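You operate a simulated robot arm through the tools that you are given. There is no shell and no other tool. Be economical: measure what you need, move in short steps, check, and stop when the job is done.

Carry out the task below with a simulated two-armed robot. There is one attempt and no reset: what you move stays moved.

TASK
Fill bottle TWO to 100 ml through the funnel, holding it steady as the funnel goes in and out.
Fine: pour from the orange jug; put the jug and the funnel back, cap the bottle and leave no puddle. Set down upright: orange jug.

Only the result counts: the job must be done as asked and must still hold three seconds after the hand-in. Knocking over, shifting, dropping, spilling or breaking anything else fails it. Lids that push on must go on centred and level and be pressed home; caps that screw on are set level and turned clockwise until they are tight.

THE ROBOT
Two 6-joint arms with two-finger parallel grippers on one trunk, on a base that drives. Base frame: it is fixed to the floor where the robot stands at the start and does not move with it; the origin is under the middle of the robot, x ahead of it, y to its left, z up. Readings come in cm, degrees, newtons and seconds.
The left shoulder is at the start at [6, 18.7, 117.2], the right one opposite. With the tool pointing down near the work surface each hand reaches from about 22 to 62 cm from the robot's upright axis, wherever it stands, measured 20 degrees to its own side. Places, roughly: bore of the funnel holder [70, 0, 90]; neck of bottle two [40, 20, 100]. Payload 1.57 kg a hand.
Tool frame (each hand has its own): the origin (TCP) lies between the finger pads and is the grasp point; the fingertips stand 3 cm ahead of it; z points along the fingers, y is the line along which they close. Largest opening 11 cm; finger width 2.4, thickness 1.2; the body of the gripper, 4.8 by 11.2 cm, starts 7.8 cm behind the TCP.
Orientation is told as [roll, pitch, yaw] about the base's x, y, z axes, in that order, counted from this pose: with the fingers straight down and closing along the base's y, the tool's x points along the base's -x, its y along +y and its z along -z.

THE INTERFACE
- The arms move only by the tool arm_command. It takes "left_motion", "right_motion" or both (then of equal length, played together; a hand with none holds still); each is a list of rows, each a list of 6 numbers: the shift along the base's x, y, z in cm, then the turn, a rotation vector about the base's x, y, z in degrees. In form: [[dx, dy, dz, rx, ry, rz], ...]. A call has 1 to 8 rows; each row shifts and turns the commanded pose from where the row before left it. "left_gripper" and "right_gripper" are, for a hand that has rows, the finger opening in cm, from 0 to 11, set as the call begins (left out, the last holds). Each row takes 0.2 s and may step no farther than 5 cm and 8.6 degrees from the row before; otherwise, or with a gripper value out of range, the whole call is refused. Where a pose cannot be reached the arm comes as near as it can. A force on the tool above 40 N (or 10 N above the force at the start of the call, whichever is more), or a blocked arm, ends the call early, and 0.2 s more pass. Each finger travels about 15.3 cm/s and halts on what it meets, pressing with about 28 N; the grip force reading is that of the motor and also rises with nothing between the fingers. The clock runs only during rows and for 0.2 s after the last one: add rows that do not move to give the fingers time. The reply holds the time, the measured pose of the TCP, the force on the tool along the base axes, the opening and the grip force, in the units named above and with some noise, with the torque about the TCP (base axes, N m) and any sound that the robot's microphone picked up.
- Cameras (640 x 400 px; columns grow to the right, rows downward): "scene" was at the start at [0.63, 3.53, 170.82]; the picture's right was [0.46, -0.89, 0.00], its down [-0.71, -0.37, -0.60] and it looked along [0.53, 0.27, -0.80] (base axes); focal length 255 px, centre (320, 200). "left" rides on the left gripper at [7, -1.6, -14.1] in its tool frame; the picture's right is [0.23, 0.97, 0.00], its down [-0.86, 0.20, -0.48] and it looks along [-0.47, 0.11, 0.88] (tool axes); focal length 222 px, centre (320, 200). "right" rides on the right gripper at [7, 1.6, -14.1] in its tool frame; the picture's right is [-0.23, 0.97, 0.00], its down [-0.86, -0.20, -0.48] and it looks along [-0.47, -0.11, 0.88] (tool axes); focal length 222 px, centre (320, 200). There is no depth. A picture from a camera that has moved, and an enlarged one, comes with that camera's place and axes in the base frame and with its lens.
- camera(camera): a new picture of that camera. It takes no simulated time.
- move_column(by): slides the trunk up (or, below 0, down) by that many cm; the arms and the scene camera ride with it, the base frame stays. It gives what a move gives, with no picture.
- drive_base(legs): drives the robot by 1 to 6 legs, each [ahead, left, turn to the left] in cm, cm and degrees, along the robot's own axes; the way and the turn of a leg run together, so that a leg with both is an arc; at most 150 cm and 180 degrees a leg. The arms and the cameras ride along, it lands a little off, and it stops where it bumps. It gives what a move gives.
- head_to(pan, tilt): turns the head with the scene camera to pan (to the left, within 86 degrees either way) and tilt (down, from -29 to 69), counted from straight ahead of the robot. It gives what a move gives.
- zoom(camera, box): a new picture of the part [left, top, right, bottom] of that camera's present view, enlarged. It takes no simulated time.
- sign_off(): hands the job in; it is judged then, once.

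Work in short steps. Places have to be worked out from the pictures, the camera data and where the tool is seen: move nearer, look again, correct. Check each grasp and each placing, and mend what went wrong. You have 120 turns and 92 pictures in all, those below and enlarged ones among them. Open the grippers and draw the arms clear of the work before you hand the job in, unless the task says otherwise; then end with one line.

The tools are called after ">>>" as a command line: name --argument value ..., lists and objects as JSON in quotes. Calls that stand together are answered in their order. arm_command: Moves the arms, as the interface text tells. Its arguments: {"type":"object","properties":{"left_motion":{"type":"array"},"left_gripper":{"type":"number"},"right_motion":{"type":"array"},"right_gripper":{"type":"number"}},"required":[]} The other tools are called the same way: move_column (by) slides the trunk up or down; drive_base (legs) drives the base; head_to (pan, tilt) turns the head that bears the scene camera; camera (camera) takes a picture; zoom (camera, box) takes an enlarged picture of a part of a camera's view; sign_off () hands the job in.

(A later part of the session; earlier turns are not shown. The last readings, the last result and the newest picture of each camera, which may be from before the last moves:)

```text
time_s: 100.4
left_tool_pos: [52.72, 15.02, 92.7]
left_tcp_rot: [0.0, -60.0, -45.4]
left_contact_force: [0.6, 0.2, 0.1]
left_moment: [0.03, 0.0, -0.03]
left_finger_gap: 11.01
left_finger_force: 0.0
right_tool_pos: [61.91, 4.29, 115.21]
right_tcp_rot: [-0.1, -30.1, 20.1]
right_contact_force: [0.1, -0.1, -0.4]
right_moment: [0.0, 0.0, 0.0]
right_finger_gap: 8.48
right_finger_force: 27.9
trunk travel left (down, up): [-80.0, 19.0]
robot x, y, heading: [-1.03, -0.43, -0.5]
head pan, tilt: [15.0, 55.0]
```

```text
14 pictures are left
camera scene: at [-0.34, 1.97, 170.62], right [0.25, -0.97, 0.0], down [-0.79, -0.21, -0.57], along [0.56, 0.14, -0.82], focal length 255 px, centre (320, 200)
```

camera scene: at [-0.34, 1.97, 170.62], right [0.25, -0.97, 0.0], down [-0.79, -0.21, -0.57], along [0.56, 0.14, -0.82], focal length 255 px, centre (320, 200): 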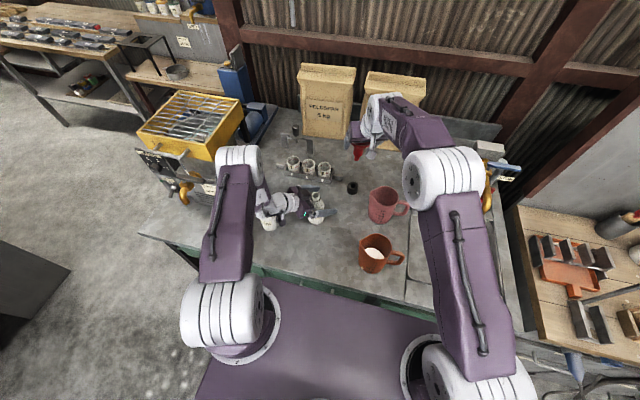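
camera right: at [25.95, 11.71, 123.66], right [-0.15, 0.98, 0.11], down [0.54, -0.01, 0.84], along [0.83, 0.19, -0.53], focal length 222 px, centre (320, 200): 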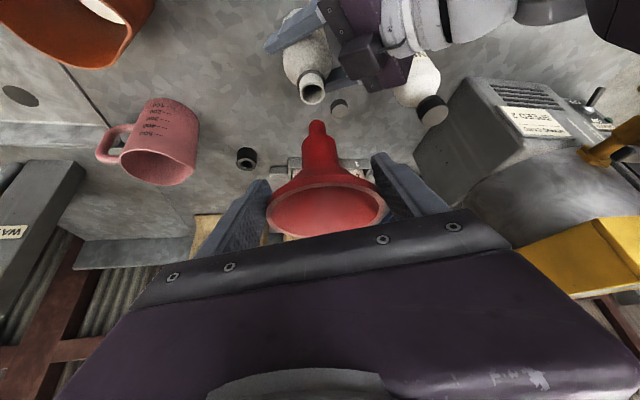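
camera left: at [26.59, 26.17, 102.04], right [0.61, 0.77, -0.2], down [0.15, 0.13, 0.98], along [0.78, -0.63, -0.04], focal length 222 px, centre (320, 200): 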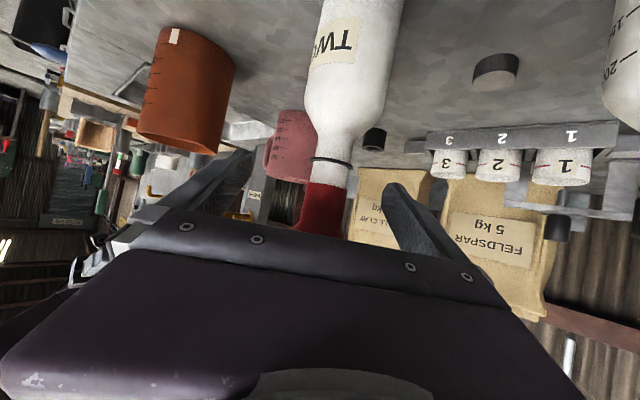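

>>> zoom --camera "scene" --box '[240, 150, 360, 240]'

```text
4.44 times, centred on (300, 195) of scene
camera zoom: at [-0.34, 1.97, 170.62], right [0.25, -0.97, 0.0], down [-0.79, -0.21, -0.57], along [0.56, 0.14, -0.82], focal length 1133 px, centre (409, 222)
```

zoom: 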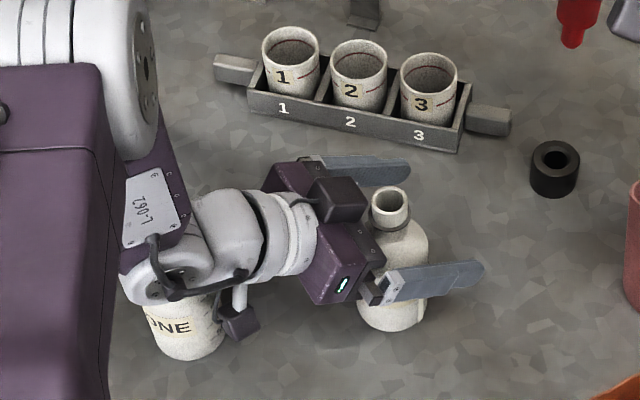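

Lucky: bottle two is still upright, pushed ~9 cm forward between the open jaws. Backing the base by 2.5 cm should re-centre it in the jaws; then I grip it and carry it back.

>>> drive_base --legs '[[-2.5, 0, 0]]'

>>> zoom --camera "left" --box '[120, 0, 520, 260]'

```text
time_s: 101.2
left_tool_pos: [50.76, 15.05, 92.16]
left_tcp_rot: [-0.7, -59.8, -45.0]
left_contact_force: [0.1, 0.4, 0.2]
left_moment: [0.01, -0.02, -0.03]
left_finger_gap: 11.0
left_finger_force: 0.0
right_tool_pos: [60.27, 4.4, 114.49]
right_tcp_rot: [-0.1, -29.7, 20.1]
right_contact_force: [0.1, -0.6, -0.9]
right_moment: [-0.01, 0.06, 0.03]
right_finger_gap: 8.51
right_finger_force: 27.9
trunk travel left (down, up): [-80.0, 19.0]
robot x, y, heading: [-3.56, -0.27, -0.3]
head pan, tilt: [15.0, 55.0]
```

```text
1.54 times, centred on (320, 130) of left
camera zoom: at [38.68, 25.08, 93.36], right [0.61, 0.76, -0.2], down [0.16, 0.13, 0.98], along [0.77, -0.63, -0.04], focal length 342 px, centre (320, 308)
```

zoom: 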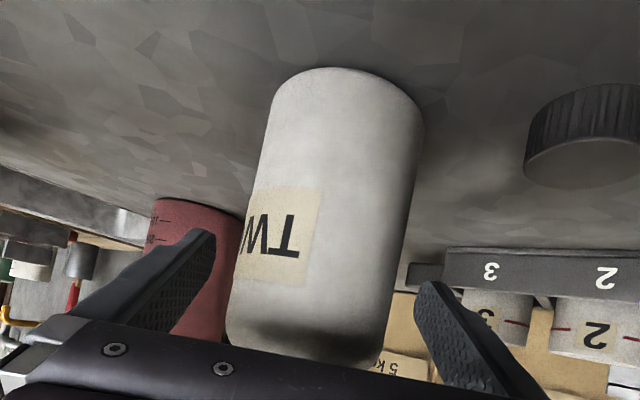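

Bottle is centred in the jaws again and the cap is untouched. Grip, lift 1.5 cm, and check.

>>> arm_command --left_motion '[[0, 0, 0, 0, 0, 0], [0, 0, 0, 0, 0, 0], [0, 0, 0, 0, 0, 0]]' --left_gripper 5

>>> arm_command --left_motion '[[0, 0, 0.5, 0, 0, 0], [0, 0, 0.5, 0, 0, 0], [0, 0, 0.5, 0, 0, 0], [0, 0, 0, 0, 0, 0]]'

```text
time_s: 102.0
left_tool_pos: [50.49, 15.02, 92.77]
left_tcp_rot: [-0.1, -60.1, -45.6]
left_contact_force: [1.3, -0.7, 9.0]
left_moment: [0.15, 0.0, 0.0]
left_finger_gap: 6.03
left_finger_force: 27.8
right_tool_pos: [59.64, 4.3, 114.94]
right_tcp_rot: [-0.1, -30.0, 20.1]
right_contact_force: [-0.3, 0.4, -1.1]
right_moment: [-0.02, -0.04, 0.04]
right_finger_gap: 8.48
right_finger_force: 27.9
trunk travel left (down, up): [-80.0, 19.0]
robot x, y, heading: [-3.82, -0.17, -0.7]
head pan, tilt: [15.0, 55.0]
```

```text
time_s: 103.0
left_tool_pos: [50.49, 15.1, 94.17]
left_tcp_rot: [-0.2, -59.8, -45.3]
left_contact_force: [0.1, 0.7, -1.5]
left_moment: [-0.03, -0.02, 0.02]
left_finger_gap: 6.09
left_finger_force: 28.2
right_tool_pos: [59.79, 4.23, 114.94]
right_tcp_rot: [-0.1, -29.9, 20.1]
right_contact_force: [0.3, 0.0, -1.1]
right_moment: [0.0, 0.0, 0.02]
right_finger_gap: 8.49
right_finger_force: 28.4
trunk travel left (down, up): [-80.0, 19.0]
robot x, y, heading: [-3.6, 0.13, -0.2]
head pan, tilt: [15.0, 55.0]
```

Lifted (~1.5 N). Drive back to bring the bottle to its original spot.

>>> drive_base --legs '[[-9.6, 0, 0]]'

>>> arm_command --left_motion '[[0, 0, 0, 0, 0, 0], [0, 0, 0, 0, 0, 0]]'

```text
time_s: 104.2
left_tool_pos: [40.66, 15.29, 94.03]
left_tcp_rot: [-0.3, -59.9, -45.1]
left_contact_force: [-0.9, 0.0, -1.8]
left_moment: [-0.04, -0.01, 0.0]
left_finger_gap: 6.04
left_finger_force: 27.9
right_tool_pos: [49.97, 4.5, 114.8]
right_tcp_rot: [-0.1, -29.9, 20.2]
right_contact_force: [-0.7, 0.9, -0.5]
right_moment: [0.01, 0.0, 0.02]
right_finger_gap: 8.51
right_finger_force: 27.8
trunk travel left (down, up): [-80.0, 19.0]
robot x, y, heading: [-13.74, 0.17, -0.3]
head pan, tilt: [15.0, 55.0]
```

```text
time_s: 104.8
left_tool_pos: [40.59, 15.27, 94.05]
left_tcp_rot: [-0.3, -59.9, -45.2]
left_contact_force: [-0.4, -0.5, -2.3]
left_moment: [0.0, -0.03, -0.02]
left_finger_gap: 6.04
left_finger_force: 27.8
right_tool_pos: [49.96, 4.43, 114.89]
right_tcp_rot: [-0.1, -30.0, 20.2]
right_contact_force: [0.4, 0.1, -0.6]
right_moment: [0.02, 0.05, 0.01]
right_finger_gap: 8.47
right_finger_force: 27.9
trunk travel left (down, up): [-80.0, 19.0]
robot x, y, heading: [-13.22, 0.26, -0.2]
head pan, tilt: [15.0, 55.0]
```

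Lower the bottle to the bench.

>>> arm_command --left_motion '[[0, 0, -0.6, 0, 0, 0], [0, 0, -0.5, 0, 0, 0], [0, 0, -0.2, 0, 0, 0], [0, 0, -0.1, 0, 0, 0]]'

```text
time_s: 105.8
left_tool_pos: [40.64, 15.25, 92.75]
left_tcp_rot: [-0.2, -60.1, -45.3]
left_contact_force: [-0.5, -0.2, 0.1]
left_moment: [-0.04, -0.03, -0.04]
left_finger_gap: 6.05
left_finger_force: 27.8
right_tool_pos: [49.93, 4.44, 114.9]
right_tcp_rot: [-0.1, -29.9, 20.2]
right_contact_force: [-0.5, 0.0, -1.5]
right_moment: [-0.01, 0.0, -0.01]
right_finger_gap: 8.5
right_finger_force: 28.3
trunk travel left (down, up): [-80.0, 19.0]
robot x, y, heading: [-13.52, 0.17, -0.2]
head pan, tilt: [15.0, 55.0]
```

Resting on the bench. Release and raise the left hand (steps within limits).

>>> arm_command --left_motion '[[0, 0, 0, 0, 0, 0], [0, 0, 0, 0, 0, 0], [0, 0, 0, 0, 0, 0]]' --left_gripper 11

>>> arm_command --left_motion '[[-0.3, 0.3, 2, 0, 0, 0], [-0.4, 0.4, 2.5, 0, 0, 0], [-0.4, 0.4, 3, 0, 0, 0], [-0.5, 0.5, 3.5, 0, 0, 0], [-1, 1.5, 4, 0, 0, 0], [-1.5, 2, 4, 0, 0, 0], [-1.5, 2.5, 4, 0, 0, 0], [-1.5, 2.5, 4, 0, 0, 0]]'

>>> zoom --camera "scene" --box '[220, 110, 460, 260]'

```text
time_s: 106.6
left_tool_pos: [40.66, 15.14, 92.74]
left_tcp_rot: [-0.1, -60.1, -45.2]
left_contact_force: [-0.1, 0.9, 0.0]
left_moment: [0.0, 0.02, -0.02]
left_finger_gap: 10.99
left_finger_force: 0.0
right_tool_pos: [49.94, 4.44, 114.99]
right_tcp_rot: [-0.2, -30.0, 20.1]
right_contact_force: [-0.3, -0.7, -0.3]
right_moment: [-0.02, 0.01, 0.05]
right_finger_gap: 8.49
right_finger_force: 27.8
trunk travel left (down, up): [-80.0, 19.0]
robot x, y, heading: [-13.19, 0.21, -0.4]
head pan, tilt: [15.0, 55.0]
```

```text
time_s: 108.4
left_tool_pos: [33.38, 25.12, 119.64]
left_tcp_rot: [-0.1, -60.0, -45.2]
left_contact_force: [0.1, 0.1, 0.0]
left_moment: [0.0, -0.01, 0.0]
left_finger_gap: 11.0
left_finger_force: 0.1
right_tool_pos: [49.84, 4.38, 114.97]
right_tcp_rot: [-0.1, -30.1, 20.2]
right_contact_force: [-0.5, 0.0, 0.0]
right_moment: [0.04, -0.01, 0.01]
right_finger_gap: 8.49
right_finger_force: 27.9
trunk travel left (down, up): [-80.0, 19.0]
robot x, y, heading: [-13.49, -0.07, -0.1]
head pan, tilt: [15.0, 55.0]
```

```text
2.67 times, centred on (340, 185) of scene
camera zoom: at [-12.53, 2.06, 170.61], right [0.25, -0.97, 0.0], down [-0.79, -0.21, -0.57], along [0.56, 0.14, -0.82], focal length 680 px, centre (267, 240)
```

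zoom: 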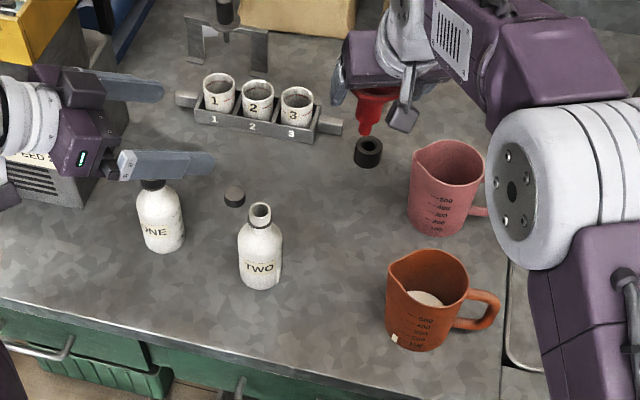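

Everything stands: ONE unmoved, TWO back at its place, no puddle. Drive forward 12 cm to return the funnel.

>>> drive_base --legs '[[12.5, 0, 0]]'

>>> arm_command --right_motion '[[0, 0, 0, 0, 0, 0], [0, 0, 0, 0, 0, 0]]'

```text
time_s: 109.6
left_tool_pos: [45.87, 25.14, 119.69]
left_tcp_rot: [-0.1, -60.0, -45.3]
left_contact_force: [-1.4, -0.1, 0.2]
left_moment: [0.0, 0.02, 0.02]
left_finger_gap: 11.0
left_finger_force: 0.1
right_tool_pos: [62.31, 4.58, 115.11]
right_tcp_rot: [-0.1, -30.0, 20.3]
right_contact_force: [0.1, -0.2, 0.5]
right_moment: [0.0, -0.01, -0.02]
right_finger_gap: 8.5
right_finger_force: 28.5
trunk travel left (down, up): [-80.0, 19.0]
robot x, y, heading: [-0.8, -0.36, -0.5]
head pan, tilt: [15.0, 55.0]
```

```text
time_s: 110.2
left_tool_pos: [45.82, 25.17, 119.64]
left_tcp_rot: [-0.1, -60.0, -45.1]
left_contact_force: [-0.3, -0.2, 0.1]
left_moment: [-0.01, -0.01, 0.0]
left_finger_gap: 11.02
left_finger_force: 0.0
right_tool_pos: [62.32, 4.57, 114.89]
right_tcp_rot: [-0.1, -30.0, 20.3]
right_contact_force: [0.6, 0.0, -0.2]
right_moment: [-0.02, -0.03, 0.0]
right_finger_gap: 8.48
right_finger_force: 28.7
trunk travel left (down, up): [-80.0, 19.0]
robot x, y, heading: [-1.19, -0.09, -0.2]
head pan, tilt: [15.0, 55.0]
```

Move above the bore with the nozzle ~2 cm over the holder and check alignment.

>>> arm_command --right_motion '[[1.2, -0.2, -4, 0, 0, 0], [1.2, -0.15, -4, 0, 0, 0], [0, 0, -4, 0, 0, 0], [0, 0, -3.2, 0, 0, 0], [0, 0, 0, 0, 0, 0]]'

>>> zoom --camera "right" --box '[240, 60, 400, 160]'

```text
time_s: 111.4
left_tool_pos: [46.15, 25.15, 119.53]
left_tcp_rot: [-0.2, -59.9, -45.3]
left_contact_force: [0.1, 0.0, 0.5]
left_moment: [-0.03, -0.04, 0.0]
left_finger_gap: 11.02
left_finger_force: 0.1
right_tool_pos: [64.8, 3.98, 99.76]
right_tcp_rot: [-0.1, -30.1, 20.2]
right_contact_force: [-0.4, 0.4, 0.5]
right_moment: [0.0, 0.01, -0.02]
right_finger_gap: 8.51
right_finger_force: 27.6
trunk travel left (down, up): [-80.0, 19.0]
robot x, y, heading: [-1.08, -0.16, -0.1]
head pan, tilt: [15.0, 55.0]
```

```text
4.00 times, centred on (320, 110) of right
camera zoom: at [51.94, 1.0, 108.56], right [-0.15, 0.98, 0.11], down [0.54, -0.01, 0.84], along [0.83, 0.19, -0.53], focal length 888 px, centre (320, 560)
```

zoom: 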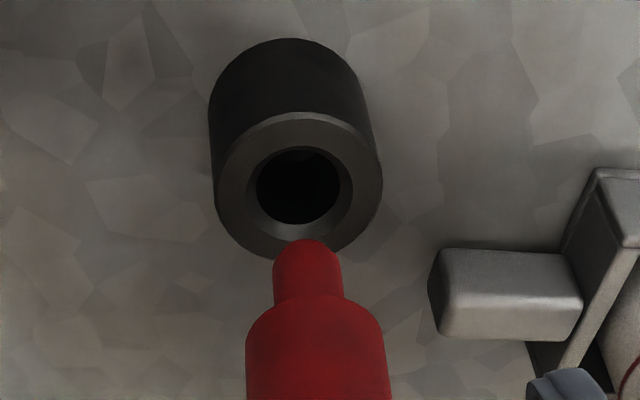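

Tip (65.97,4.91) and bore (65.86,4.93) agree. Lowering slowly, watching force.

>>> arm_command --right_motion '[[-0.05, 0, -0.8, 0, 0, 0], [0, 0, -0.8, 0, 0, 0], [0, 0, -0.6, 0, 0, 0], [0, 0, -0.4, 0, 0, 0]]'

>>> zoom --camera "right" --box '[240, 60, 400, 160]'

```text
time_s: 112.4
left_tool_pos: [46.08, 25.22, 119.58]
left_tcp_rot: [-0.2, -59.9, -45.3]
left_contact_force: [0.7, -0.8, 0.0]
left_moment: [-0.01, -0.03, -0.02]
left_finger_gap: 11.02
left_finger_force: 0.0
right_tool_pos: [64.77, 4.18, 97.19]
right_tcp_rot: [-0.2, -30.0, 20.3]
right_contact_force: [0.1, 0.0, -0.2]
right_moment: [0.0, 0.02, 0.0]
right_finger_gap: 8.5
right_finger_force: 28.2
trunk travel left (down, up): [-80.0, 19.0]
robot x, y, heading: [-0.85, -0.26, -0.6]
head pan, tilt: [15.0, 55.0]
```

```text
4.00 times, centred on (320, 110) of right
camera zoom: at [51.94, 1.07, 105.96], right [-0.15, 0.98, 0.11], down [0.54, -0.01, 0.84], along [0.83, 0.19, -0.53], focal length 888 px, centre (320, 560)
```

zoom: 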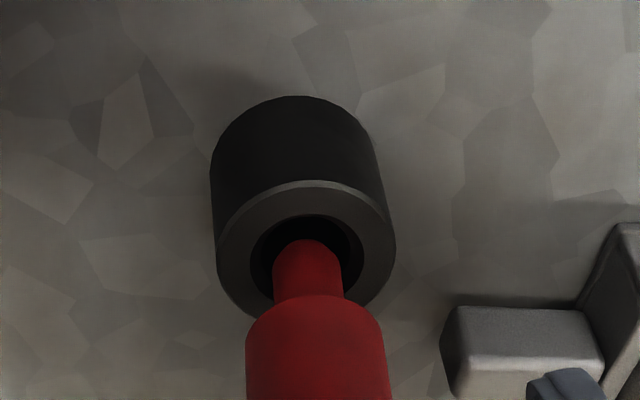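

Nozzle is entering the bore centred. Continue to the original height.

>>> arm_command --right_motion '[[0, 0, -0.5, 0, 0, 0], [0, 0, -0.5, 0, 0, 0], [0, 0, -0.3, 0, 0, 0], [0, 0, -0.15, 0, 0, 0]]'

>>> arm_command --right_motion '[[0, 0, -0.15, 0, 0, 0], [0, 0, -0.1, 0, 0, 0]]'

```text
time_s: 113.4
left_tool_pos: [45.96, 25.3, 119.65]
left_tcp_rot: [-0.1, -60.1, -45.3]
left_contact_force: [0.6, -0.5, -0.6]
left_moment: [0.01, 0.01, 0.0]
left_finger_gap: 11.0
left_finger_force: 0.0
right_tool_pos: [64.7, 4.15, 95.76]
right_tcp_rot: [-0.1, -29.9, 20.4]
right_contact_force: [-5.5, -0.3, 2.0]
right_moment: [0.0, 0.37, 0.02]
right_finger_gap: 8.49
right_finger_force: 28.1
trunk travel left (down, up): [-80.0, 19.0]
robot x, y, heading: [-1.03, -0.14, -0.3]
head pan, tilt: [15.0, 55.0]
```

```text
time_s: 114.0
left_tool_pos: [45.96, 25.32, 119.73]
left_tcp_rot: [-0.2, -60.0, -45.2]
left_contact_force: [0.6, 0.2, 0.4]
left_moment: [-0.02, -0.01, 0.01]
left_finger_gap: 10.98
left_finger_force: 0.2
right_tool_pos: [64.67, 4.12, 95.51]
right_tcp_rot: [-0.2, -29.9, 20.3]
right_contact_force: [-4.4, 1.4, 1.0]
right_moment: [0.11, 0.28, 0.08]
right_finger_gap: 8.49
right_finger_force: 27.9
trunk travel left (down, up): [-80.0, 19.0]
robot x, y, heading: [-0.76, 0.21, -0.5]
head pan, tilt: [15.0, 55.0]
```

A slight sideways push; ease x by -0.2 and lower a touch more.

>>> arm_command --right_motion '[[-0.2, 0, 0, 0, 0, 0], [0, 0, -0.15, 0, 0, 0], [0, 0, -0.15, 0, 0, 0]]'

```text
time_s: 114.8
left_tool_pos: [46.18, 25.13, 119.58]
left_tcp_rot: [-0.2, -59.9, -45.3]
left_contact_force: [1.0, -0.8, -0.1]
left_moment: [0.03, -0.01, 0.02]
left_finger_gap: 11.0
left_finger_force: 0.0
right_tool_pos: [64.64, 4.21, 95.23]
right_tcp_rot: [-0.1, -29.9, 20.3]
right_contact_force: [-1.2, -0.3, -0.8]
right_moment: [0.03, 0.0, 0.03]
right_finger_gap: 8.47
right_finger_force: 27.9
trunk travel left (down, up): [-80.0, 19.0]
robot x, y, heading: [-0.83, 0.16, -0.3]
head pan, tilt: [15.0, 55.0]
```

>>> arm_command --right_motion '[[0, 0, -0.15, 0, 0, 0], [0, 0, -0.15, 0, 0, 0], [0, 0, -0.1, 0, 0, 0]]'

```text
time_s: 115.6
left_tool_pos: [46.09, 25.22, 119.56]
left_tcp_rot: [-0.2, -59.8, -45.1]
left_contact_force: [-0.8, -0.3, 0.0]
left_moment: [0.05, 0.02, 0.04]
left_finger_gap: 11.01
left_finger_force: 0.0
right_tool_pos: [64.56, 4.17, 94.73]
right_tcp_rot: [-0.1, -30.0, 20.3]
right_contact_force: [0.2, -0.9, -0.6]
right_moment: [0.0, 0.01, 0.01]
right_finger_gap: 8.5
right_finger_force: 28.0
trunk travel left (down, up): [-80.0, 19.0]
robot x, y, heading: [-0.79, 0.04, -0.7]
head pan, tilt: [15.0, 55.0]
```

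No contact yet; continue lowering until it seats.

>>> arm_command --right_motion '[[0, 0, -0.2, 0, 0, 0], [0, 0, -0.2, 0, 0, 0]]'

>>> arm_command --right_motion '[[0, 0, -0.15, 0, 0, 0], [0, 0, -0.1, 0, 0, 0]]'

>>> zoom --camera "right" --box '[220, 60, 420, 240]'

```text
time_s: 116.2
left_tool_pos: [45.98, 25.05, 119.63]
left_tcp_rot: [-0.1, -59.9, -45.2]
left_contact_force: [0.2, -0.6, -0.3]
left_moment: [-0.02, -0.01, 0.01]
left_finger_gap: 11.0
left_finger_force: 0.0
right_tool_pos: [64.5, 4.15, 94.6]
right_tcp_rot: [-0.1, -30.4, 20.2]
right_contact_force: [-0.5, -0.8, 11.2]
right_moment: [-0.11, -0.16, -0.03]
right_finger_gap: 8.49
right_finger_force: 27.7
trunk travel left (down, up): [-80.0, 19.0]
robot x, y, heading: [-1.07, 0.24, -0.3]
head pan, tilt: [15.0, 55.0]
```

```text
time_s: 116.8
left_tool_pos: [45.74, 25.14, 119.6]
left_tcp_rot: [0.0, -60.1, -45.4]
left_contact_force: [0.1, 0.5, -0.1]
left_moment: [0.01, -0.02, 0.01]
left_finger_gap: 11.0
left_finger_force: 0.0
right_tool_pos: [64.59, 4.24, 94.46]
right_tcp_rot: [-0.2, -30.4, 20.3]
right_contact_force: [1.8, 2.2, 19.9]
right_moment: [0.03, -0.57, 0.02]
right_finger_gap: 8.5
right_finger_force: 27.9
trunk travel left (down, up): [-80.0, 19.0]
robot x, y, heading: [-1.18, 0.18, -0.2]
head pan, tilt: [15.0, 55.0]
```

```text
2.22 times, centred on (320, 150) of right
camera zoom: at [51.59, 1.22, 103.27], right [-0.15, 0.98, 0.11], down [0.53, -0.01, 0.85], along [0.83, 0.19, -0.52], focal length 494 px, centre (320, 311)
```

zoom: 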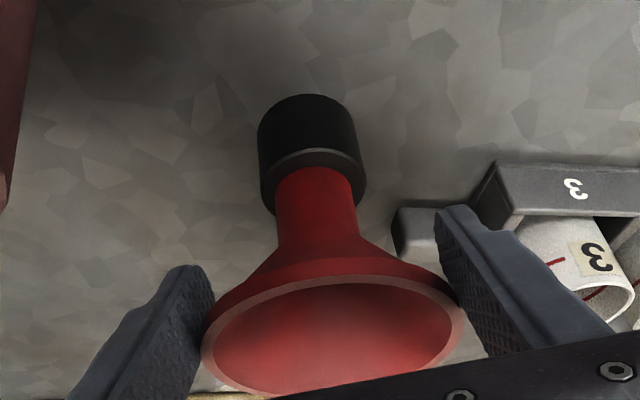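

The funnel is seated in its holder. Release it and withdraw along the hand axis, verifying before anything else moves.

>>> arm_command --right_motion '[[0, 0, 0.2, 0, 0, 0], [0, 0, 0, 0, 0, 0]]'

>>> arm_command --right_motion '[[0, 0, 0, 0, 0, 0], [0, 0, 0, 0, 0, 0], [-1, -0.35, 1.8, 0, 0, 0], [-1.4, -0.5, 2.6, 0, 0, 0], [-1.4, -0.5, 2.6, 0, 0, 0], [-1.4, -0.5, 2.6, 0, 0, 0], [-1.4, -0.5, 3, 0, 0, 0], [-1.4, -0.5, 4, 0, 0, 0]]' --right_gripper 11

>>> arm_command --left_motion '[[0, 0, 0.5, 6.06, 6.06, 0], [0, 0, 0.5, 6.06, 6.06, 0], [0, 0, 0.5, 6.06, 6.06, 0], [0, 0, 0.5, 6.06, 6.06, 0], [0, 0, 0.5, 6.06, 6.06, 0], [0, 0, 0.5, 6.06, 6.06, 0], [0, 0, 0.5, 6.06, 6.06, 0]]'

>>> zoom --camera "scene" --box '[230, 120, 430, 270]'

```text
time_s: 117.4
left_tool_pos: [45.82, 25.24, 119.61]
left_tcp_rot: [-0.1, -60.1, -45.1]
left_contact_force: [-0.4, -1.3, -0.4]
left_moment: [0.01, 0.0, 0.02]
left_finger_gap: 11.0
left_finger_force: 0.1
right_tool_pos: [64.39, 4.41, 94.46]
right_tcp_rot: [-0.3, -30.1, 20.4]
right_contact_force: [3.0, 4.1, 15.0]
right_moment: [0.28, -0.51, 0.13]
right_finger_gap: 8.5
right_finger_force: 27.8
trunk travel left (down, up): [-80.0, 19.0]
robot x, y, heading: [-0.99, -0.2, -0.4]
head pan, tilt: [15.0, 55.0]
```

```text
time_s: 119.2
left_tool_pos: [45.82, 25.1, 119.63]
left_tcp_rot: [0.0, -60.0, -45.3]
left_contact_force: [0.2, -0.6, -0.7]
left_moment: [0.01, 0.04, -0.05]
left_finger_gap: 10.97
left_finger_force: 0.1
right_tool_pos: [56.36, 1.26, 111.11]
right_tcp_rot: [-0.1, -30.1, 20.4]
right_contact_force: [0.0, -0.7, -0.1]
right_moment: [0.02, -0.02, -0.02]
right_finger_gap: 11.02
right_finger_force: 0.2
trunk travel left (down, up): [-80.0, 19.0]
robot x, y, heading: [-0.9, 0.16, -0.3]
head pan, tilt: [15.0, 55.0]
```

```text
time_s: 120.8
left_tool_pos: [46.13, 25.17, 123.05]
left_tcp_rot: [-0.2, 0.2, -45.1]
left_contact_force: [-0.1, 0.1, -0.3]
left_moment: [0.0, 0.01, -0.03]
left_finger_gap: 11.03
left_finger_force: 0.1
right_tool_pos: [56.57, 1.21, 110.95]
right_tcp_rot: [0.1, -29.9, 20.3]
right_contact_force: [-0.1, 0.3, 0.3]
right_moment: [0.0, 0.03, 0.02]
right_finger_gap: 10.98
right_finger_force: 0.0
trunk travel left (down, up): [-80.0, 19.0]
robot x, y, heading: [-0.94, 0.12, -0.3]
head pan, tilt: [15.0, 55.0]
```

```text
2.67 times, centred on (330, 195) of scene
camera zoom: at [0.3, 1.89, 170.62], right [0.25, -0.97, 0.0], down [-0.79, -0.21, -0.57], along [0.55, 0.15, -0.82], focal length 680 px, centre (293, 213)
```

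zoom: 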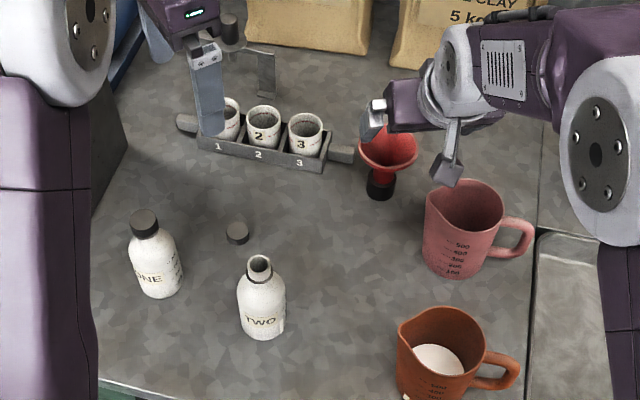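

Funnel stands in its holder. Drive back 5 cm, then position the left hand above the cap (yaw back to 0) — and look from its camera.

>>> drive_base --legs '[[-5, 0, 0]]'

>>> arm_command --left_motion '[[1.7, -0.3, -2, 0, 0, 7.5], [1.7, -0.3, -2, 0, 0, 7.5], [1.7, -0.3, -2, 0, 0, 7.5], [1.7, -0.3, -3, 0, 0, 7.5], [1.6, -0.3, -3, 0, 0, 7.5], [1.6, -0.3, -3, 0, 0, 7.5]]'

>>> camera --camera "left"

```text
time_s: 121.8
left_tool_pos: [41.74, 25.18, 122.7]
left_tcp_rot: [-0.6, 0.3, -45.1]
left_contact_force: [1.0, -0.4, 0.0]
left_moment: [0.01, 0.03, 0.03]
left_finger_gap: 10.96
left_finger_force: 0.0
right_tool_pos: [52.13, 1.36, 110.68]
right_tcp_rot: [0.0, -29.6, 20.3]
right_contact_force: [0.6, 0.2, -0.2]
right_moment: [0.02, 0.08, 0.04]
right_finger_gap: 11.01
right_finger_force: 0.0
trunk travel left (down, up): [-80.0, 19.0]
robot x, y, heading: [-6.08, 0.01, -0.5]
head pan, tilt: [15.0, 55.0]
```

```text
time_s: 123.2
left_tool_pos: [51.13, 23.37, 108.0]
left_tcp_rot: [-0.5, 0.0, -0.1]
left_contact_force: [-0.1, -0.2, -0.7]
left_moment: [-0.03, 0.0, 0.02]
left_finger_gap: 11.0
left_finger_force: 0.1
right_tool_pos: [51.61, 1.42, 111.08]
right_tcp_rot: [-0.1, -29.8, 20.3]
right_contact_force: [0.4, -0.4, -0.5]
right_moment: [0.03, 0.0, 0.0]
right_finger_gap: 11.02
right_finger_force: 0.0
trunk travel left (down, up): [-80.0, 19.0]
robot x, y, heading: [-5.39, 0.33, -0.2]
head pan, tilt: [15.0, 55.0]
```

```text
6 pictures are left
camera left: at [44.11, 21.79, 122.15], right [-0.23, 0.97, -0.01], down [0.86, 0.2, 0.48], along [0.47, 0.1, -0.88], focal length 222 px, centre (320, 200)
```

left: 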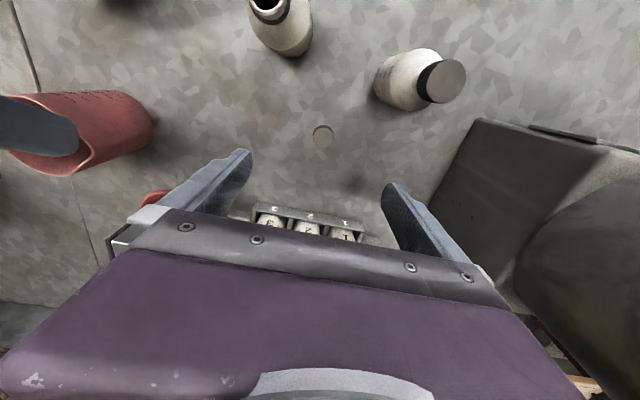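

Cap is at (51.55,23.7). Now bring the right hand (pitching to 30° below horizontal) above bottle two to hold it, and check alignment.

>>> arm_command --right_motion '[[-2.8, 3.6, 1, 2.57, -7.05, 0], [-2.8, 3.6, 1, 2.57, -7.05, 0], [-2.8, 3.6, 1, 2.57, -7.05, 0], [-2.8, 3.6, 1, 2.57, -7.05, 0], [0, 0, -3, 0, 0, 0]]'

>>> camera --camera "right"

```text
time_s: 124.4
left_tool_pos: [51.04, 23.21, 107.92]
left_tcp_rot: [-0.3, 0.1, -0.2]
left_contact_force: [1.1, 0.7, 0.0]
left_moment: [0.01, 0.08, -0.02]
left_finger_gap: 10.99
left_finger_force: 0.1
right_tool_pos: [41.88, 12.4, 111.1]
right_tcp_rot: [-2.5, -55.0, 20.4]
right_contact_force: [0.9, 0.2, -0.9]
right_moment: [0.01, 0.0, 0.0]
right_finger_gap: 11.01
right_finger_force: 0.0
right hand out of reach, approached as far as the arm can: row 1, 2
trunk travel left (down, up): [-80.0, 19.0]
robot x, y, heading: [-5.78, -0.01, -0.3]
head pan, tilt: [15.0, 55.0]
```

```text
5 pictures are left
camera right: at [26.61, 9.16, 113.66], right [-0.19, 0.97, 0.16], down [0.15, -0.14, 0.98], along [0.97, 0.21, -0.12], focal length 222 px, centre (320, 200)
```

right: 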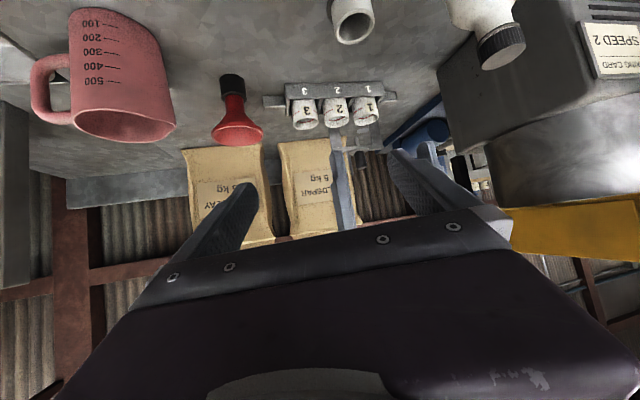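

Arm lagged at its limits: TCP (41.9,12.4), small roll. The neck is around (39.6,16.3). Shift sideways, fix roll, and begin descending, then check.

>>> arm_command --right_motion '[[-0.8, 2.1, 0, 1.35, 0.49, 2.05], [-0.8, 2.1, 0, 0, 0, 0], [0, 0, -2.5, 0, 0, 0], [0, 0, -2.5, 0, 0, 0], [0, 0, -2.5, 0, 0, 0]]'

```text
time_s: 125.6
left_tool_pos: [51.09, 23.35, 108.01]
left_tcp_rot: [-0.5, 0.1, -0.1]
left_contact_force: [-0.2, 0.1, -0.1]
left_moment: [0.0, 0.03, -0.04]
left_finger_gap: 10.99
left_finger_force: 0.0
right_tool_pos: [40.51, 16.57, 103.49]
right_tcp_rot: [-0.1, -55.0, 20.4]
right_contact_force: [0.1, 0.1, 0.2]
right_moment: [0.03, -0.03, 0.01]
right_finger_gap: 10.98
right_finger_force: 0.0
trunk travel left (down, up): [-80.0, 19.0]
robot x, y, heading: [-5.55, 0.33, -0.5]
head pan, tilt: [15.0, 55.0]
```

Reached. One check picture before descending around the bottle.

>>> camera --camera "right"

```text
4 pictures are left
camera right: at [25.41, 12.66, 106.02], right [-0.22, 0.96, 0.18], down [0.16, -0.15, 0.98], along [0.96, 0.24, -0.12], focal length 222 px, centre (320, 200)
```

right: 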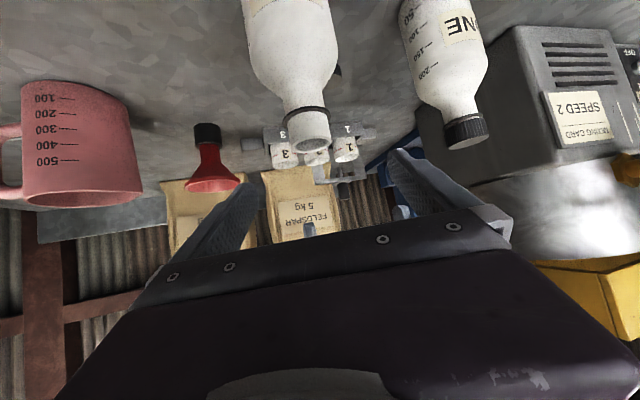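

Neck is at (39.86,16.27), laterally centred. Descend to z≈92.5 and close.

>>> arm_command --right_motion '[[0, 0, -2.5, 0, 0, 0], [0, 0, -2.5, 0, 0, 0], [0, 0, -2.5, 0, 0, 0], [0, 0, -2, 0, 0, 0], [0, 0, -1.3, 0, 0, 0]]'

```text
time_s: 126.8
left_tool_pos: [50.99, 23.21, 108.2]
left_tcp_rot: [-0.4, 0.1, -0.1]
left_contact_force: [0.6, -0.8, -0.3]
left_moment: [0.0, -0.01, 0.0]
left_finger_gap: 11.0
left_finger_force: 0.2
right_tool_pos: [40.65, 16.81, 92.63]
right_tcp_rot: [-0.5, -55.1, 20.7]
right_contact_force: [0.1, 0.0, 0.1]
right_moment: [0.01, -0.02, -0.02]
right_finger_gap: 11.02
right_finger_force: 0.0
trunk travel left (down, up): [-80.0, 19.0]
robot x, y, heading: [-6.08, -0.23, -0.4]
head pan, tilt: [15.0, 55.0]
```

Trim 0.2 cm and close on the bottle.

>>> arm_command --right_motion '[[0, -0.25, 0, 0, 0, 0], [0, 0, 0, 0, 0, 0], [0, 0, 0, 0, 0, 0]]' --right_gripper 7

>>> arm_command --right_motion '[[0, 0, 0, 0, 0, 0], [0, 0, 0, 0, 0, 0]]' --right_gripper 5

```text
time_s: 127.6
left_tool_pos: [51.05, 23.27, 108.04]
left_tcp_rot: [-0.4, 0.1, -0.1]
left_contact_force: [-0.5, 0.1, 0.0]
left_moment: [-0.01, -0.01, 0.0]
left_finger_gap: 10.99
left_finger_force: 0.0
right_tool_pos: [40.6, 16.58, 92.73]
right_tcp_rot: [-0.7, -54.9, 20.9]
right_contact_force: [0.0, 0.3, 0.1]
right_moment: [0.0, 0.01, 0.04]
right_finger_gap: 6.97
right_finger_force: 0.1
trunk travel left (down, up): [-80.0, 19.0]
robot x, y, heading: [-5.71, 0.19, -0.1]
head pan, tilt: [15.0, 55.0]
```

```text
time_s: 128.2
left_tool_pos: [51.02, 23.34, 107.98]
left_tcp_rot: [-0.3, 0.1, -0.1]
left_contact_force: [0.1, 1.0, -0.9]
left_moment: [0.02, 0.01, -0.01]
left_finger_gap: 10.98
left_finger_force: 0.1
right_tool_pos: [40.6, 16.51, 92.7]
right_tcp_rot: [-0.8, -55.0, 20.8]
right_contact_force: [1.3, 0.3, 1.0]
right_moment: [0.02, 0.0, -0.01]
right_finger_gap: 6.04
right_finger_force: 27.8
trunk travel left (down, up): [-80.0, 19.0]
robot x, y, heading: [-5.65, -0.03, -0.2]
head pan, tilt: [15.0, 55.0]
```

Bottle two is held (6.04 cm). Now the left hand: yaw +60°, centre over the cap, descend, and take the cap at the fingertips.

>>> arm_command --left_motion '[[0.1, 0.05, -2.4, 0, 0, 8.57], [0.1, 0.05, -2.4, 0, 0, 8.57], [0.1, 0.05, -2.4, 0, 0, 8.57], [0.1, 0.05, -2.4, 0, 0, 8.57], [0.05, 0.05, -2.4, 0, 0, 8.57], [0, 0.05, -2.4, 0, 0, 8.57], [0, 0, -2, 0, 0, 8.57]]' --left_gripper 6

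>>> zoom --camera "left" --box '[200, 80, 440, 230]'

```text
time_s: 129.8
left_tool_pos: [51.43, 23.67, 91.5]
left_tcp_rot: [-0.5, 0.1, 60.0]
left_contact_force: [-0.3, -0.5, -0.5]
left_moment: [0.0, -0.03, 0.02]
left_finger_gap: 6.03
left_finger_force: 0.1
right_tool_pos: [40.54, 16.58, 92.71]
right_tcp_rot: [-0.7, -54.8, 20.8]
right_contact_force: [-0.4, 0.8, 0.9]
right_moment: [0.12, 0.09, 0.0]
right_finger_gap: 6.03
right_finger_force: 27.9
trunk travel left (down, up): [-80.0, 19.0]
robot x, y, heading: [-6.44, -0.13, -0.4]
head pan, tilt: [15.0, 55.0]
```

```text
2.67 times, centred on (320, 155) of left
camera zoom: at [49.29, 16.79, 105.66], right [-0.96, 0.29, -0.01], down [0.25, 0.84, 0.48], along [0.14, 0.45, -0.88], focal length 592 px, centre (320, 320)
```

zoom: 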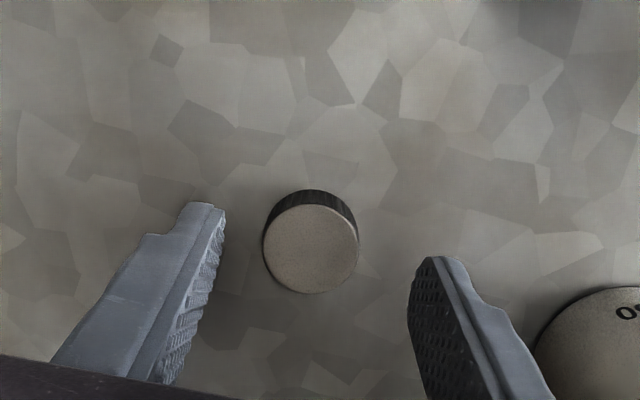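

Cap at (51.8,23.8) – nudge 0.3 cm, lower to the bench level, and close.

>>> arm_command --left_motion '[[0.3, 0.1, -1, 0, 0, 0], [0, 0, -1.2, 0, 0, 0], [0, 0, -0.8, 0, 0, 0]]'

>>> arm_command --left_motion '[[0, 0, 0, 0, 0, 0], [0, 0, 0, 0, 0, 0], [0, 0, 0, 0, 0, 0]]' --left_gripper 2

```text
time_s: 130.6
left_tool_pos: [51.66, 23.77, 88.72]
left_tcp_rot: [-0.5, 0.1, 60.0]
left_contact_force: [0.5, 0.5, -1.0]
left_moment: [0.0, 0.0, 0.01]
left_finger_gap: 6.01
left_finger_force: 0.1
right_tool_pos: [40.48, 16.6, 92.82]
right_tcp_rot: [-0.8, -54.9, 20.8]
right_contact_force: [0.1, 0.0, 1.6]
right_moment: [0.12, 0.11, 0.01]
right_finger_gap: 6.05
right_finger_force: 28.0
trunk travel left (down, up): [-80.0, 19.0]
robot x, y, heading: [-5.77, -0.33, -0.0]
head pan, tilt: [15.0, 55.0]
```

```text
time_s: 131.4
left_tool_pos: [51.74, 23.67, 88.54]
left_tcp_rot: [-0.4, 0.1, 59.9]
left_contact_force: [-0.1, -0.1, -1.0]
left_moment: [0.02, 0.0, -0.03]
left_finger_gap: 3.19
left_finger_force: 28.6
right_tool_pos: [40.59, 16.69, 92.69]
right_tcp_rot: [-0.8, -54.9, 21.0]
right_contact_force: [0.0, 0.5, 2.7]
right_moment: [0.13, 0.1, 0.02]
right_finger_gap: 6.02
right_finger_force: 28.5
trunk travel left (down, up): [-80.0, 19.0]
robot x, y, heading: [-5.88, 0.29, -0.5]
head pan, tilt: [15.0, 55.0]
```

Cap held (3.19 cm). Lift and carry it above the neck (39.9,16.3), stopping just above, then check.

>>> arm_command --left_motion '[[0, 0, 2, 0, 0, 0], [0, 0, 4, 0, 0, 0], [0, 0, 4.5, 0, 0, 0], [0, 0, 4.5, 0, 0, 0], [0, 0, 4.5, 0, 0, 0], [-3.9, -2.4, 0.4, 0, 0, 0], [-3.9, -2.4, 0, 0, 0, 0], [-4, -2.5, 0, 0, 0, 0]]'

>>> arm_command --left_motion '[[0, 0, -1.5, 0, 0, 0], [0, 0, -1.5, 0, 0, 0], [0, 0, 0, 0, 0, 0]]'

>>> zoom --camera "left" --box '[240, 80, 400, 200]'

```text
time_s: 133.2
left_tool_pos: [39.82, 16.56, 108.54]
left_tcp_rot: [-0.4, 0.0, 59.8]
left_contact_force: [0.1, -0.3, -0.7]
left_moment: [0.0, -0.05, -0.02]
left_finger_gap: 3.17
left_finger_force: 27.6
right_tool_pos: [40.58, 16.6, 92.8]
right_tcp_rot: [-0.7, -54.9, 21.0]
right_contact_force: [-2.1, 0.0, 3.8]
right_moment: [0.03, 0.15, 0.03]
right_finger_gap: 6.02
right_finger_force: 28.1
trunk travel left (down, up): [-80.0, 19.0]
robot x, y, heading: [-5.8, -0.28, -0.3]
head pan, tilt: [15.0, 55.0]
```

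```text
time_s: 134.0
left_tool_pos: [39.97, 16.67, 105.39]
left_tcp_rot: [-0.3, 0.0, 59.9]
left_contact_force: [0.0, -0.2, 0.4]
left_moment: [-0.01, 0.01, 0.03]
left_finger_gap: 3.16
left_finger_force: 27.5
right_tool_pos: [40.65, 16.59, 92.63]
right_tcp_rot: [-0.8, -54.8, 21.0]
right_contact_force: [-0.8, 1.6, 2.2]
right_moment: [0.11, 0.07, 0.0]
right_finger_gap: 6.02
right_finger_force: 28.1
trunk travel left (down, up): [-80.0, 19.0]
robot x, y, heading: [-6.07, 0.21, -0.5]
head pan, tilt: [15.0, 55.0]
```

```text
3.33 times, centred on (320, 140) of left
camera zoom: at [37.74, 9.83, 119.58], right [-0.96, 0.29, -0.01], down [0.25, 0.84, 0.48], along [0.14, 0.45, -0.88], focal length 740 px, centre (320, 400)
```

zoom: 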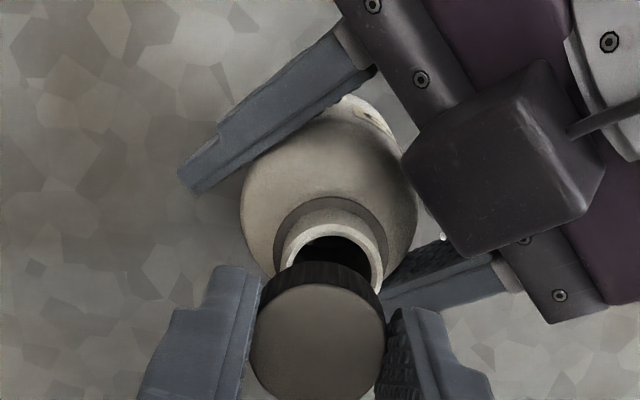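

Cap is slightly off relative to the neck in this view (~0.45,0.35 cm). Correct and lower to just above the rim.

>>> arm_command --left_motion '[[-0.45, -0.34, 0, 0, 0, 0], [0, 0, -0.6, 0, 0, 0], [0, 0, -0.5, 0, 0, 0], [0, 0, 0, 0, 0, 0]]'

>>> zoom --camera "left" --box '[270, 120, 370, 200]'

```text
time_s: 135.0
left_tool_pos: [39.48, 16.28, 104.41]
left_tcp_rot: [-0.4, 0.1, 59.9]
left_contact_force: [0.3, -0.1, 0.0]
left_moment: [0.0, -0.02, 0.01]
left_finger_gap: 3.17
left_finger_force: 28.1
right_tool_pos: [40.57, 16.65, 92.67]
right_tcp_rot: [-0.8, -54.8, 20.9]
right_contact_force: [-1.0, -0.2, 2.1]
right_moment: [0.11, 0.09, 0.02]
right_finger_gap: 6.01
right_finger_force: 27.9
trunk travel left (down, up): [-80.0, 19.0]
robot x, y, heading: [-5.76, -0.06, -0.2]
head pan, tilt: [15.0, 55.0]
```

```text
5.00 times, centred on (320, 160) of left
camera zoom: at [37.34, 9.4, 118.58], right [-0.96, 0.29, -0.01], down [0.25, 0.84, 0.48], along [0.14, 0.45, -0.88], focal length 1111 px, centre (320, 400)
```

zoom: 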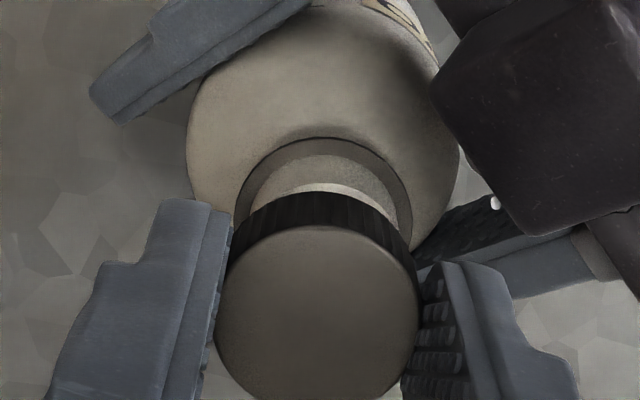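

Aligned within ~0.1 cm. Lower until light contact.

>>> arm_command --left_motion '[[0, 0, -0.25, 0, 0, 0], [0, 0, -0.2, 0, 0, 0], [0, 0, -0.1, 0, 0, 0]]'

>>> arm_command --left_motion '[[0, 0, -0.1, 0, 0, 0], [0, 0, -0.1, 0, 0, 0]]'

```text
time_s: 135.8
left_tool_pos: [39.65, 16.22, 104.01]
left_tcp_rot: [-0.4, 0.0, 59.9]
left_contact_force: [0.0, 0.0, 0.8]
left_moment: [0.0, 0.0, -0.05]
left_finger_gap: 3.16
left_finger_force: 28.0
right_tool_pos: [40.58, 16.63, 92.75]
right_tcp_rot: [-0.8, -54.8, 20.9]
right_contact_force: [-0.5, 0.9, 2.3]
right_moment: [0.13, 0.11, 0.0]
right_finger_gap: 6.01
right_finger_force: 28.1
trunk travel left (down, up): [-80.0, 19.0]
robot x, y, heading: [-6.27, 0.09, -0.2]
head pan, tilt: [15.0, 55.0]
```

```text
time_s: 136.4
left_tool_pos: [39.68, 16.16, 103.81]
left_tcp_rot: [-0.5, 0.1, 59.9]
left_contact_force: [-7.5, -4.2, 29.6]
left_moment: [-0.35, 0.51, -0.06]
left_finger_gap: 3.16
left_finger_force: 28.5
right_tool_pos: [40.5, 16.54, 92.69]
right_tcp_rot: [-0.8, -54.9, 20.9]
right_contact_force: [13.7, 8.3, -14.1]
right_moment: [0.51, -0.02, -0.06]
right_finger_gap: 5.99
right_finger_force: 28.1
trunk travel left (down, up): [-80.0, 19.0]
robot x, y, heading: [-6.35, 0.03, -0.2]
head pan, tilt: [15.0, 55.0]
```

Contact is on the (-x,-y) side, so the cap must shift that way slightly. Lift 0.2, shift, and lower again.

>>> arm_command --left_motion '[[0, 0, 0.25, 0, 0, 0], [-0.18, -0.14, 0, 0, 0, 0], [0, 0, -0.1, 0, 0, 0], [0, 0, -0.1, 0, 0, 0]]'

>>> arm_command --left_motion '[[0, 0, -0.1, 0, 0, 0]]'

```text
time_s: 137.4
left_tool_pos: [39.3, 16.1, 103.83]
left_tcp_rot: [-0.4, 0.0, 59.9]
left_contact_force: [1.0, -0.4, -0.7]
left_moment: [-0.02, 0.0, 0.0]
left_finger_gap: 3.17
left_finger_force: 28.4
right_tool_pos: [40.71, 16.61, 92.79]
right_tcp_rot: [-0.9, -55.0, 21.0]
right_contact_force: [-0.7, 0.5, 1.4]
right_moment: [0.04, 0.06, 0.03]
right_finger_gap: 6.0
right_finger_force: 27.6
trunk travel left (down, up): [-80.0, 19.0]
robot x, y, heading: [-5.77, 0.15, -0.2]
head pan, tilt: [15.0, 55.0]
```

```text
time_s: 137.8
left_tool_pos: [39.45, 15.92, 103.62]
left_tcp_rot: [-0.4, 0.0, 59.8]
left_contact_force: [0.4, -0.3, -0.7]
left_moment: [0.0, 0.01, 0.0]
left_finger_gap: 3.18
left_finger_force: 28.4
right_tool_pos: [40.52, 16.5, 92.68]
right_tcp_rot: [-0.8, -54.9, 20.9]
right_contact_force: [0.6, 0.0, 2.2]
right_moment: [0.14, 0.07, 0.03]
right_finger_gap: 6.01
right_finger_force: 28.0
trunk travel left (down, up): [-80.0, 19.0]
robot x, y, heading: [-5.81, -0.09, -0.2]
head pan, tilt: [15.0, 55.0]
```

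Now it passes over the rim. Continue down until the thread stops it.

>>> arm_command --left_motion '[[0, 0, -0.1, 0, 0, 0], [0, 0, -0.1, 0, 0, 0]]'

>>> arm_command --left_motion '[[0, 0, -0.1, 0, 0, 0], [0, 0, -0.1, 0, 0, 0]]'

```text
time_s: 138.4
left_tool_pos: [39.28, 15.95, 103.3]
left_tcp_rot: [-0.4, 0.0, 60.0]
left_contact_force: [1.2, 1.6, 1.6]
left_moment: [0.01, 0.0, 0.04]
left_finger_gap: 3.18
left_finger_force: 28.0
right_tool_pos: [40.6, 16.66, 92.71]
right_tcp_rot: [-0.8, -54.8, 20.9]
right_contact_force: [-0.1, -0.2, 3.2]
right_moment: [0.26, -0.07, 0.01]
right_finger_gap: 6.0
right_finger_force: 27.8
trunk travel left (down, up): [-80.0, 19.0]
robot x, y, heading: [-5.41, 0.16, -0.1]
head pan, tilt: [15.0, 55.0]
```

```text
time_s: 139.0
left_tool_pos: [39.32, 16.13, 103.2]
left_tcp_rot: [-0.3, 0.1, 59.8]
left_contact_force: [0.2, -0.2, -0.3]
left_moment: [-0.01, -0.02, -0.01]
left_finger_gap: 3.18
left_finger_force: 28.1
right_tool_pos: [40.63, 16.59, 92.73]
right_tcp_rot: [-0.8, -54.9, 21.0]
right_contact_force: [-0.4, -0.1, 3.3]
right_moment: [0.07, 0.11, 0.0]
right_finger_gap: 6.0
right_finger_force: 27.9
trunk travel left (down, up): [-80.0, 19.0]
robot x, y, heading: [-5.74, 0.29, -0.4]
head pan, tilt: [15.0, 55.0]
```

Still free; continue in small steps.

>>> arm_command --left_motion '[[0, 0, -0.1, 0, 0, 0], [0, 0, -0.1, 0, 0, 0]]'

>>> arm_command --left_motion '[[0, 0, -0.1, 0, 0, 0], [0, 0, -0.1, 0, 0, 0]]'

>>> arm_command --left_motion '[[0, 0, -0.1, 0, 0, 0]]'

```text
time_s: 139.6
left_tool_pos: [39.38, 16.06, 103.03]
left_tcp_rot: [-0.4, 0.0, 59.9]
left_contact_force: [0.3, -1.2, 0.6]
left_moment: [-0.05, -0.02, -0.04]
left_finger_gap: 3.16
left_finger_force: 27.7
right_tool_pos: [40.69, 16.55, 92.8]
right_tcp_rot: [-0.7, -54.9, 20.9]
right_contact_force: [-0.4, 1.0, 4.0]
right_moment: [0.14, 0.02, -0.04]
right_finger_gap: 6.03
right_finger_force: 28.4
trunk travel left (down, up): [-80.0, 19.0]
robot x, y, heading: [-5.74, 0.38, -0.3]
head pan, tilt: [15.0, 55.0]
```

```text
time_s: 140.2
left_tool_pos: [39.35, 16.01, 102.83]
left_tcp_rot: [-0.4, 0.0, 60.0]
left_contact_force: [1.9, 2.5, -1.4]
left_moment: [0.39, -0.35, 0.04]
left_finger_gap: 3.17
left_finger_force: 27.8
right_tool_pos: [40.51, 16.55, 92.71]
right_tcp_rot: [-0.8, -54.9, 21.0]
right_contact_force: [-2.3, -2.0, 5.9]
right_moment: [0.06, 0.26, 0.01]
right_finger_gap: 6.02
right_finger_force: 28.1
trunk travel left (down, up): [-80.0, 19.0]
robot x, y, heading: [-5.7, 0.29, -0.3]
head pan, tilt: [15.0, 55.0]
```

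```text
time_s: 140.6
left_tool_pos: [39.32, 15.98, 102.72]
left_tcp_rot: [-0.4, 0.0, 60.0]
left_contact_force: [0.9, 2.8, 1.9]
left_moment: [0.25, -0.11, 0.0]
left_finger_gap: 3.17
left_finger_force: 27.6
right_tool_pos: [40.65, 16.57, 92.65]
right_tcp_rot: [-0.8, -55.0, 20.9]
right_contact_force: [-1.0, -2.5, 3.7]
right_moment: [0.22, 0.08, -0.02]
right_finger_gap: 6.01
right_finger_force: 28.3
trunk travel left (down, up): [-80.0, 19.0]
robot x, y, heading: [-5.21, 0.14, -0.4]
head pan, tilt: [15.0, 55.0]
```

The cap is over the neck ~1 cm deep. Start turning clockwise with slight down motion.

>>> arm_command --left_motion '[[0.05, 0.1, -0.05, 0, 0, -8.5], [0, 0, -0.04, 0, 0, -8.5], [0, 0, -0.04, 0, 0, -8.5], [0, 0, -0.04, 0, 0, -8.5], [0, 0, -0.04, 0, 0, -8.5], [0, 0, -0.04, 0, 0, -8.5], [0, 0, -0.04, 0, 0, -8.5], [0, 0, -0.04, 0, 0, -8.5]]'

```text
time_s: 142.4
left_tool_pos: [39.31, 16.21, 102.62]
left_tcp_rot: [-0.4, -0.1, -8.2]
left_contact_force: [-10.8, 7.8, 24.8]
left_moment: [0.24, 0.35, -0.02]
left_finger_gap: 3.17
left_finger_force: 27.9
right_tool_pos: [40.44, 16.51, 92.74]
right_tcp_rot: [-0.8, -54.9, 20.9]
right_contact_force: [13.3, -5.0, -7.0]
right_moment: [0.93, -0.11, 0.14]
right_finger_gap: 5.99
right_finger_force: 28.2
trunk travel left (down, up): [-80.0, 19.0]
robot x, y, heading: [-5.85, 0.04, -0.5]
head pan, tilt: [15.0, 55.0]
```

Vertical contact with side load from the cap's offset in the hand. Ease up, shift to relieve, and turn on.

>>> arm_command --left_motion '[[-0.1, 0.07, 0.1, 0, 0, 0], [0, 0, 0, 0, 0, 0]]'

>>> arm_command --left_motion '[[0, 0, 0, 0, 0, -8.5], [0, 0, 0, 0, 0, -8.5], [0, 0, 0, 0, 0, -8.5], [0, 0, 0, 0, 0, -8.5]]'

```text
time_s: 143.0
left_tool_pos: [39.36, 16.06, 102.53]
left_tcp_rot: [-0.3, -0.1, -8.1]
left_contact_force: [1.0, 8.3, 11.1]
left_moment: [0.28, -0.06, 0.02]
left_finger_gap: 3.16
left_finger_force: 28.2
right_tool_pos: [40.63, 16.46, 92.74]
right_tcp_rot: [-0.8, -55.0, 21.0]
right_contact_force: [0.3, -10.2, 0.8]
right_moment: [0.53, -0.51, 0.02]
right_finger_gap: 5.98
right_finger_force: 27.5
trunk travel left (down, up): [-80.0, 19.0]
robot x, y, heading: [-5.86, -0.02, -0.5]
head pan, tilt: [15.0, 55.0]
```

```text
time_s: 144.0
left_tool_pos: [39.17, 16.1, 102.59]
left_tcp_rot: [-0.3, -0.1, -42.2]
left_contact_force: [9.0, 14.8, 0.0]
left_moment: [0.33, -0.56, 0.06]
left_finger_gap: 3.17
left_finger_force: 28.3
right_tool_pos: [40.5, 16.54, 92.78]
right_tcp_rot: [-0.9, -54.9, 20.9]
right_contact_force: [-11.1, -18.1, 7.7]
right_moment: [0.71, -0.38, 0.06]
right_finger_gap: 5.98
right_finger_force: 28.0
trunk travel left (down, up): [-80.0, 19.0]
robot x, y, heading: [-5.67, 0.17, -0.2]
head pan, tilt: [15.0, 55.0]
```

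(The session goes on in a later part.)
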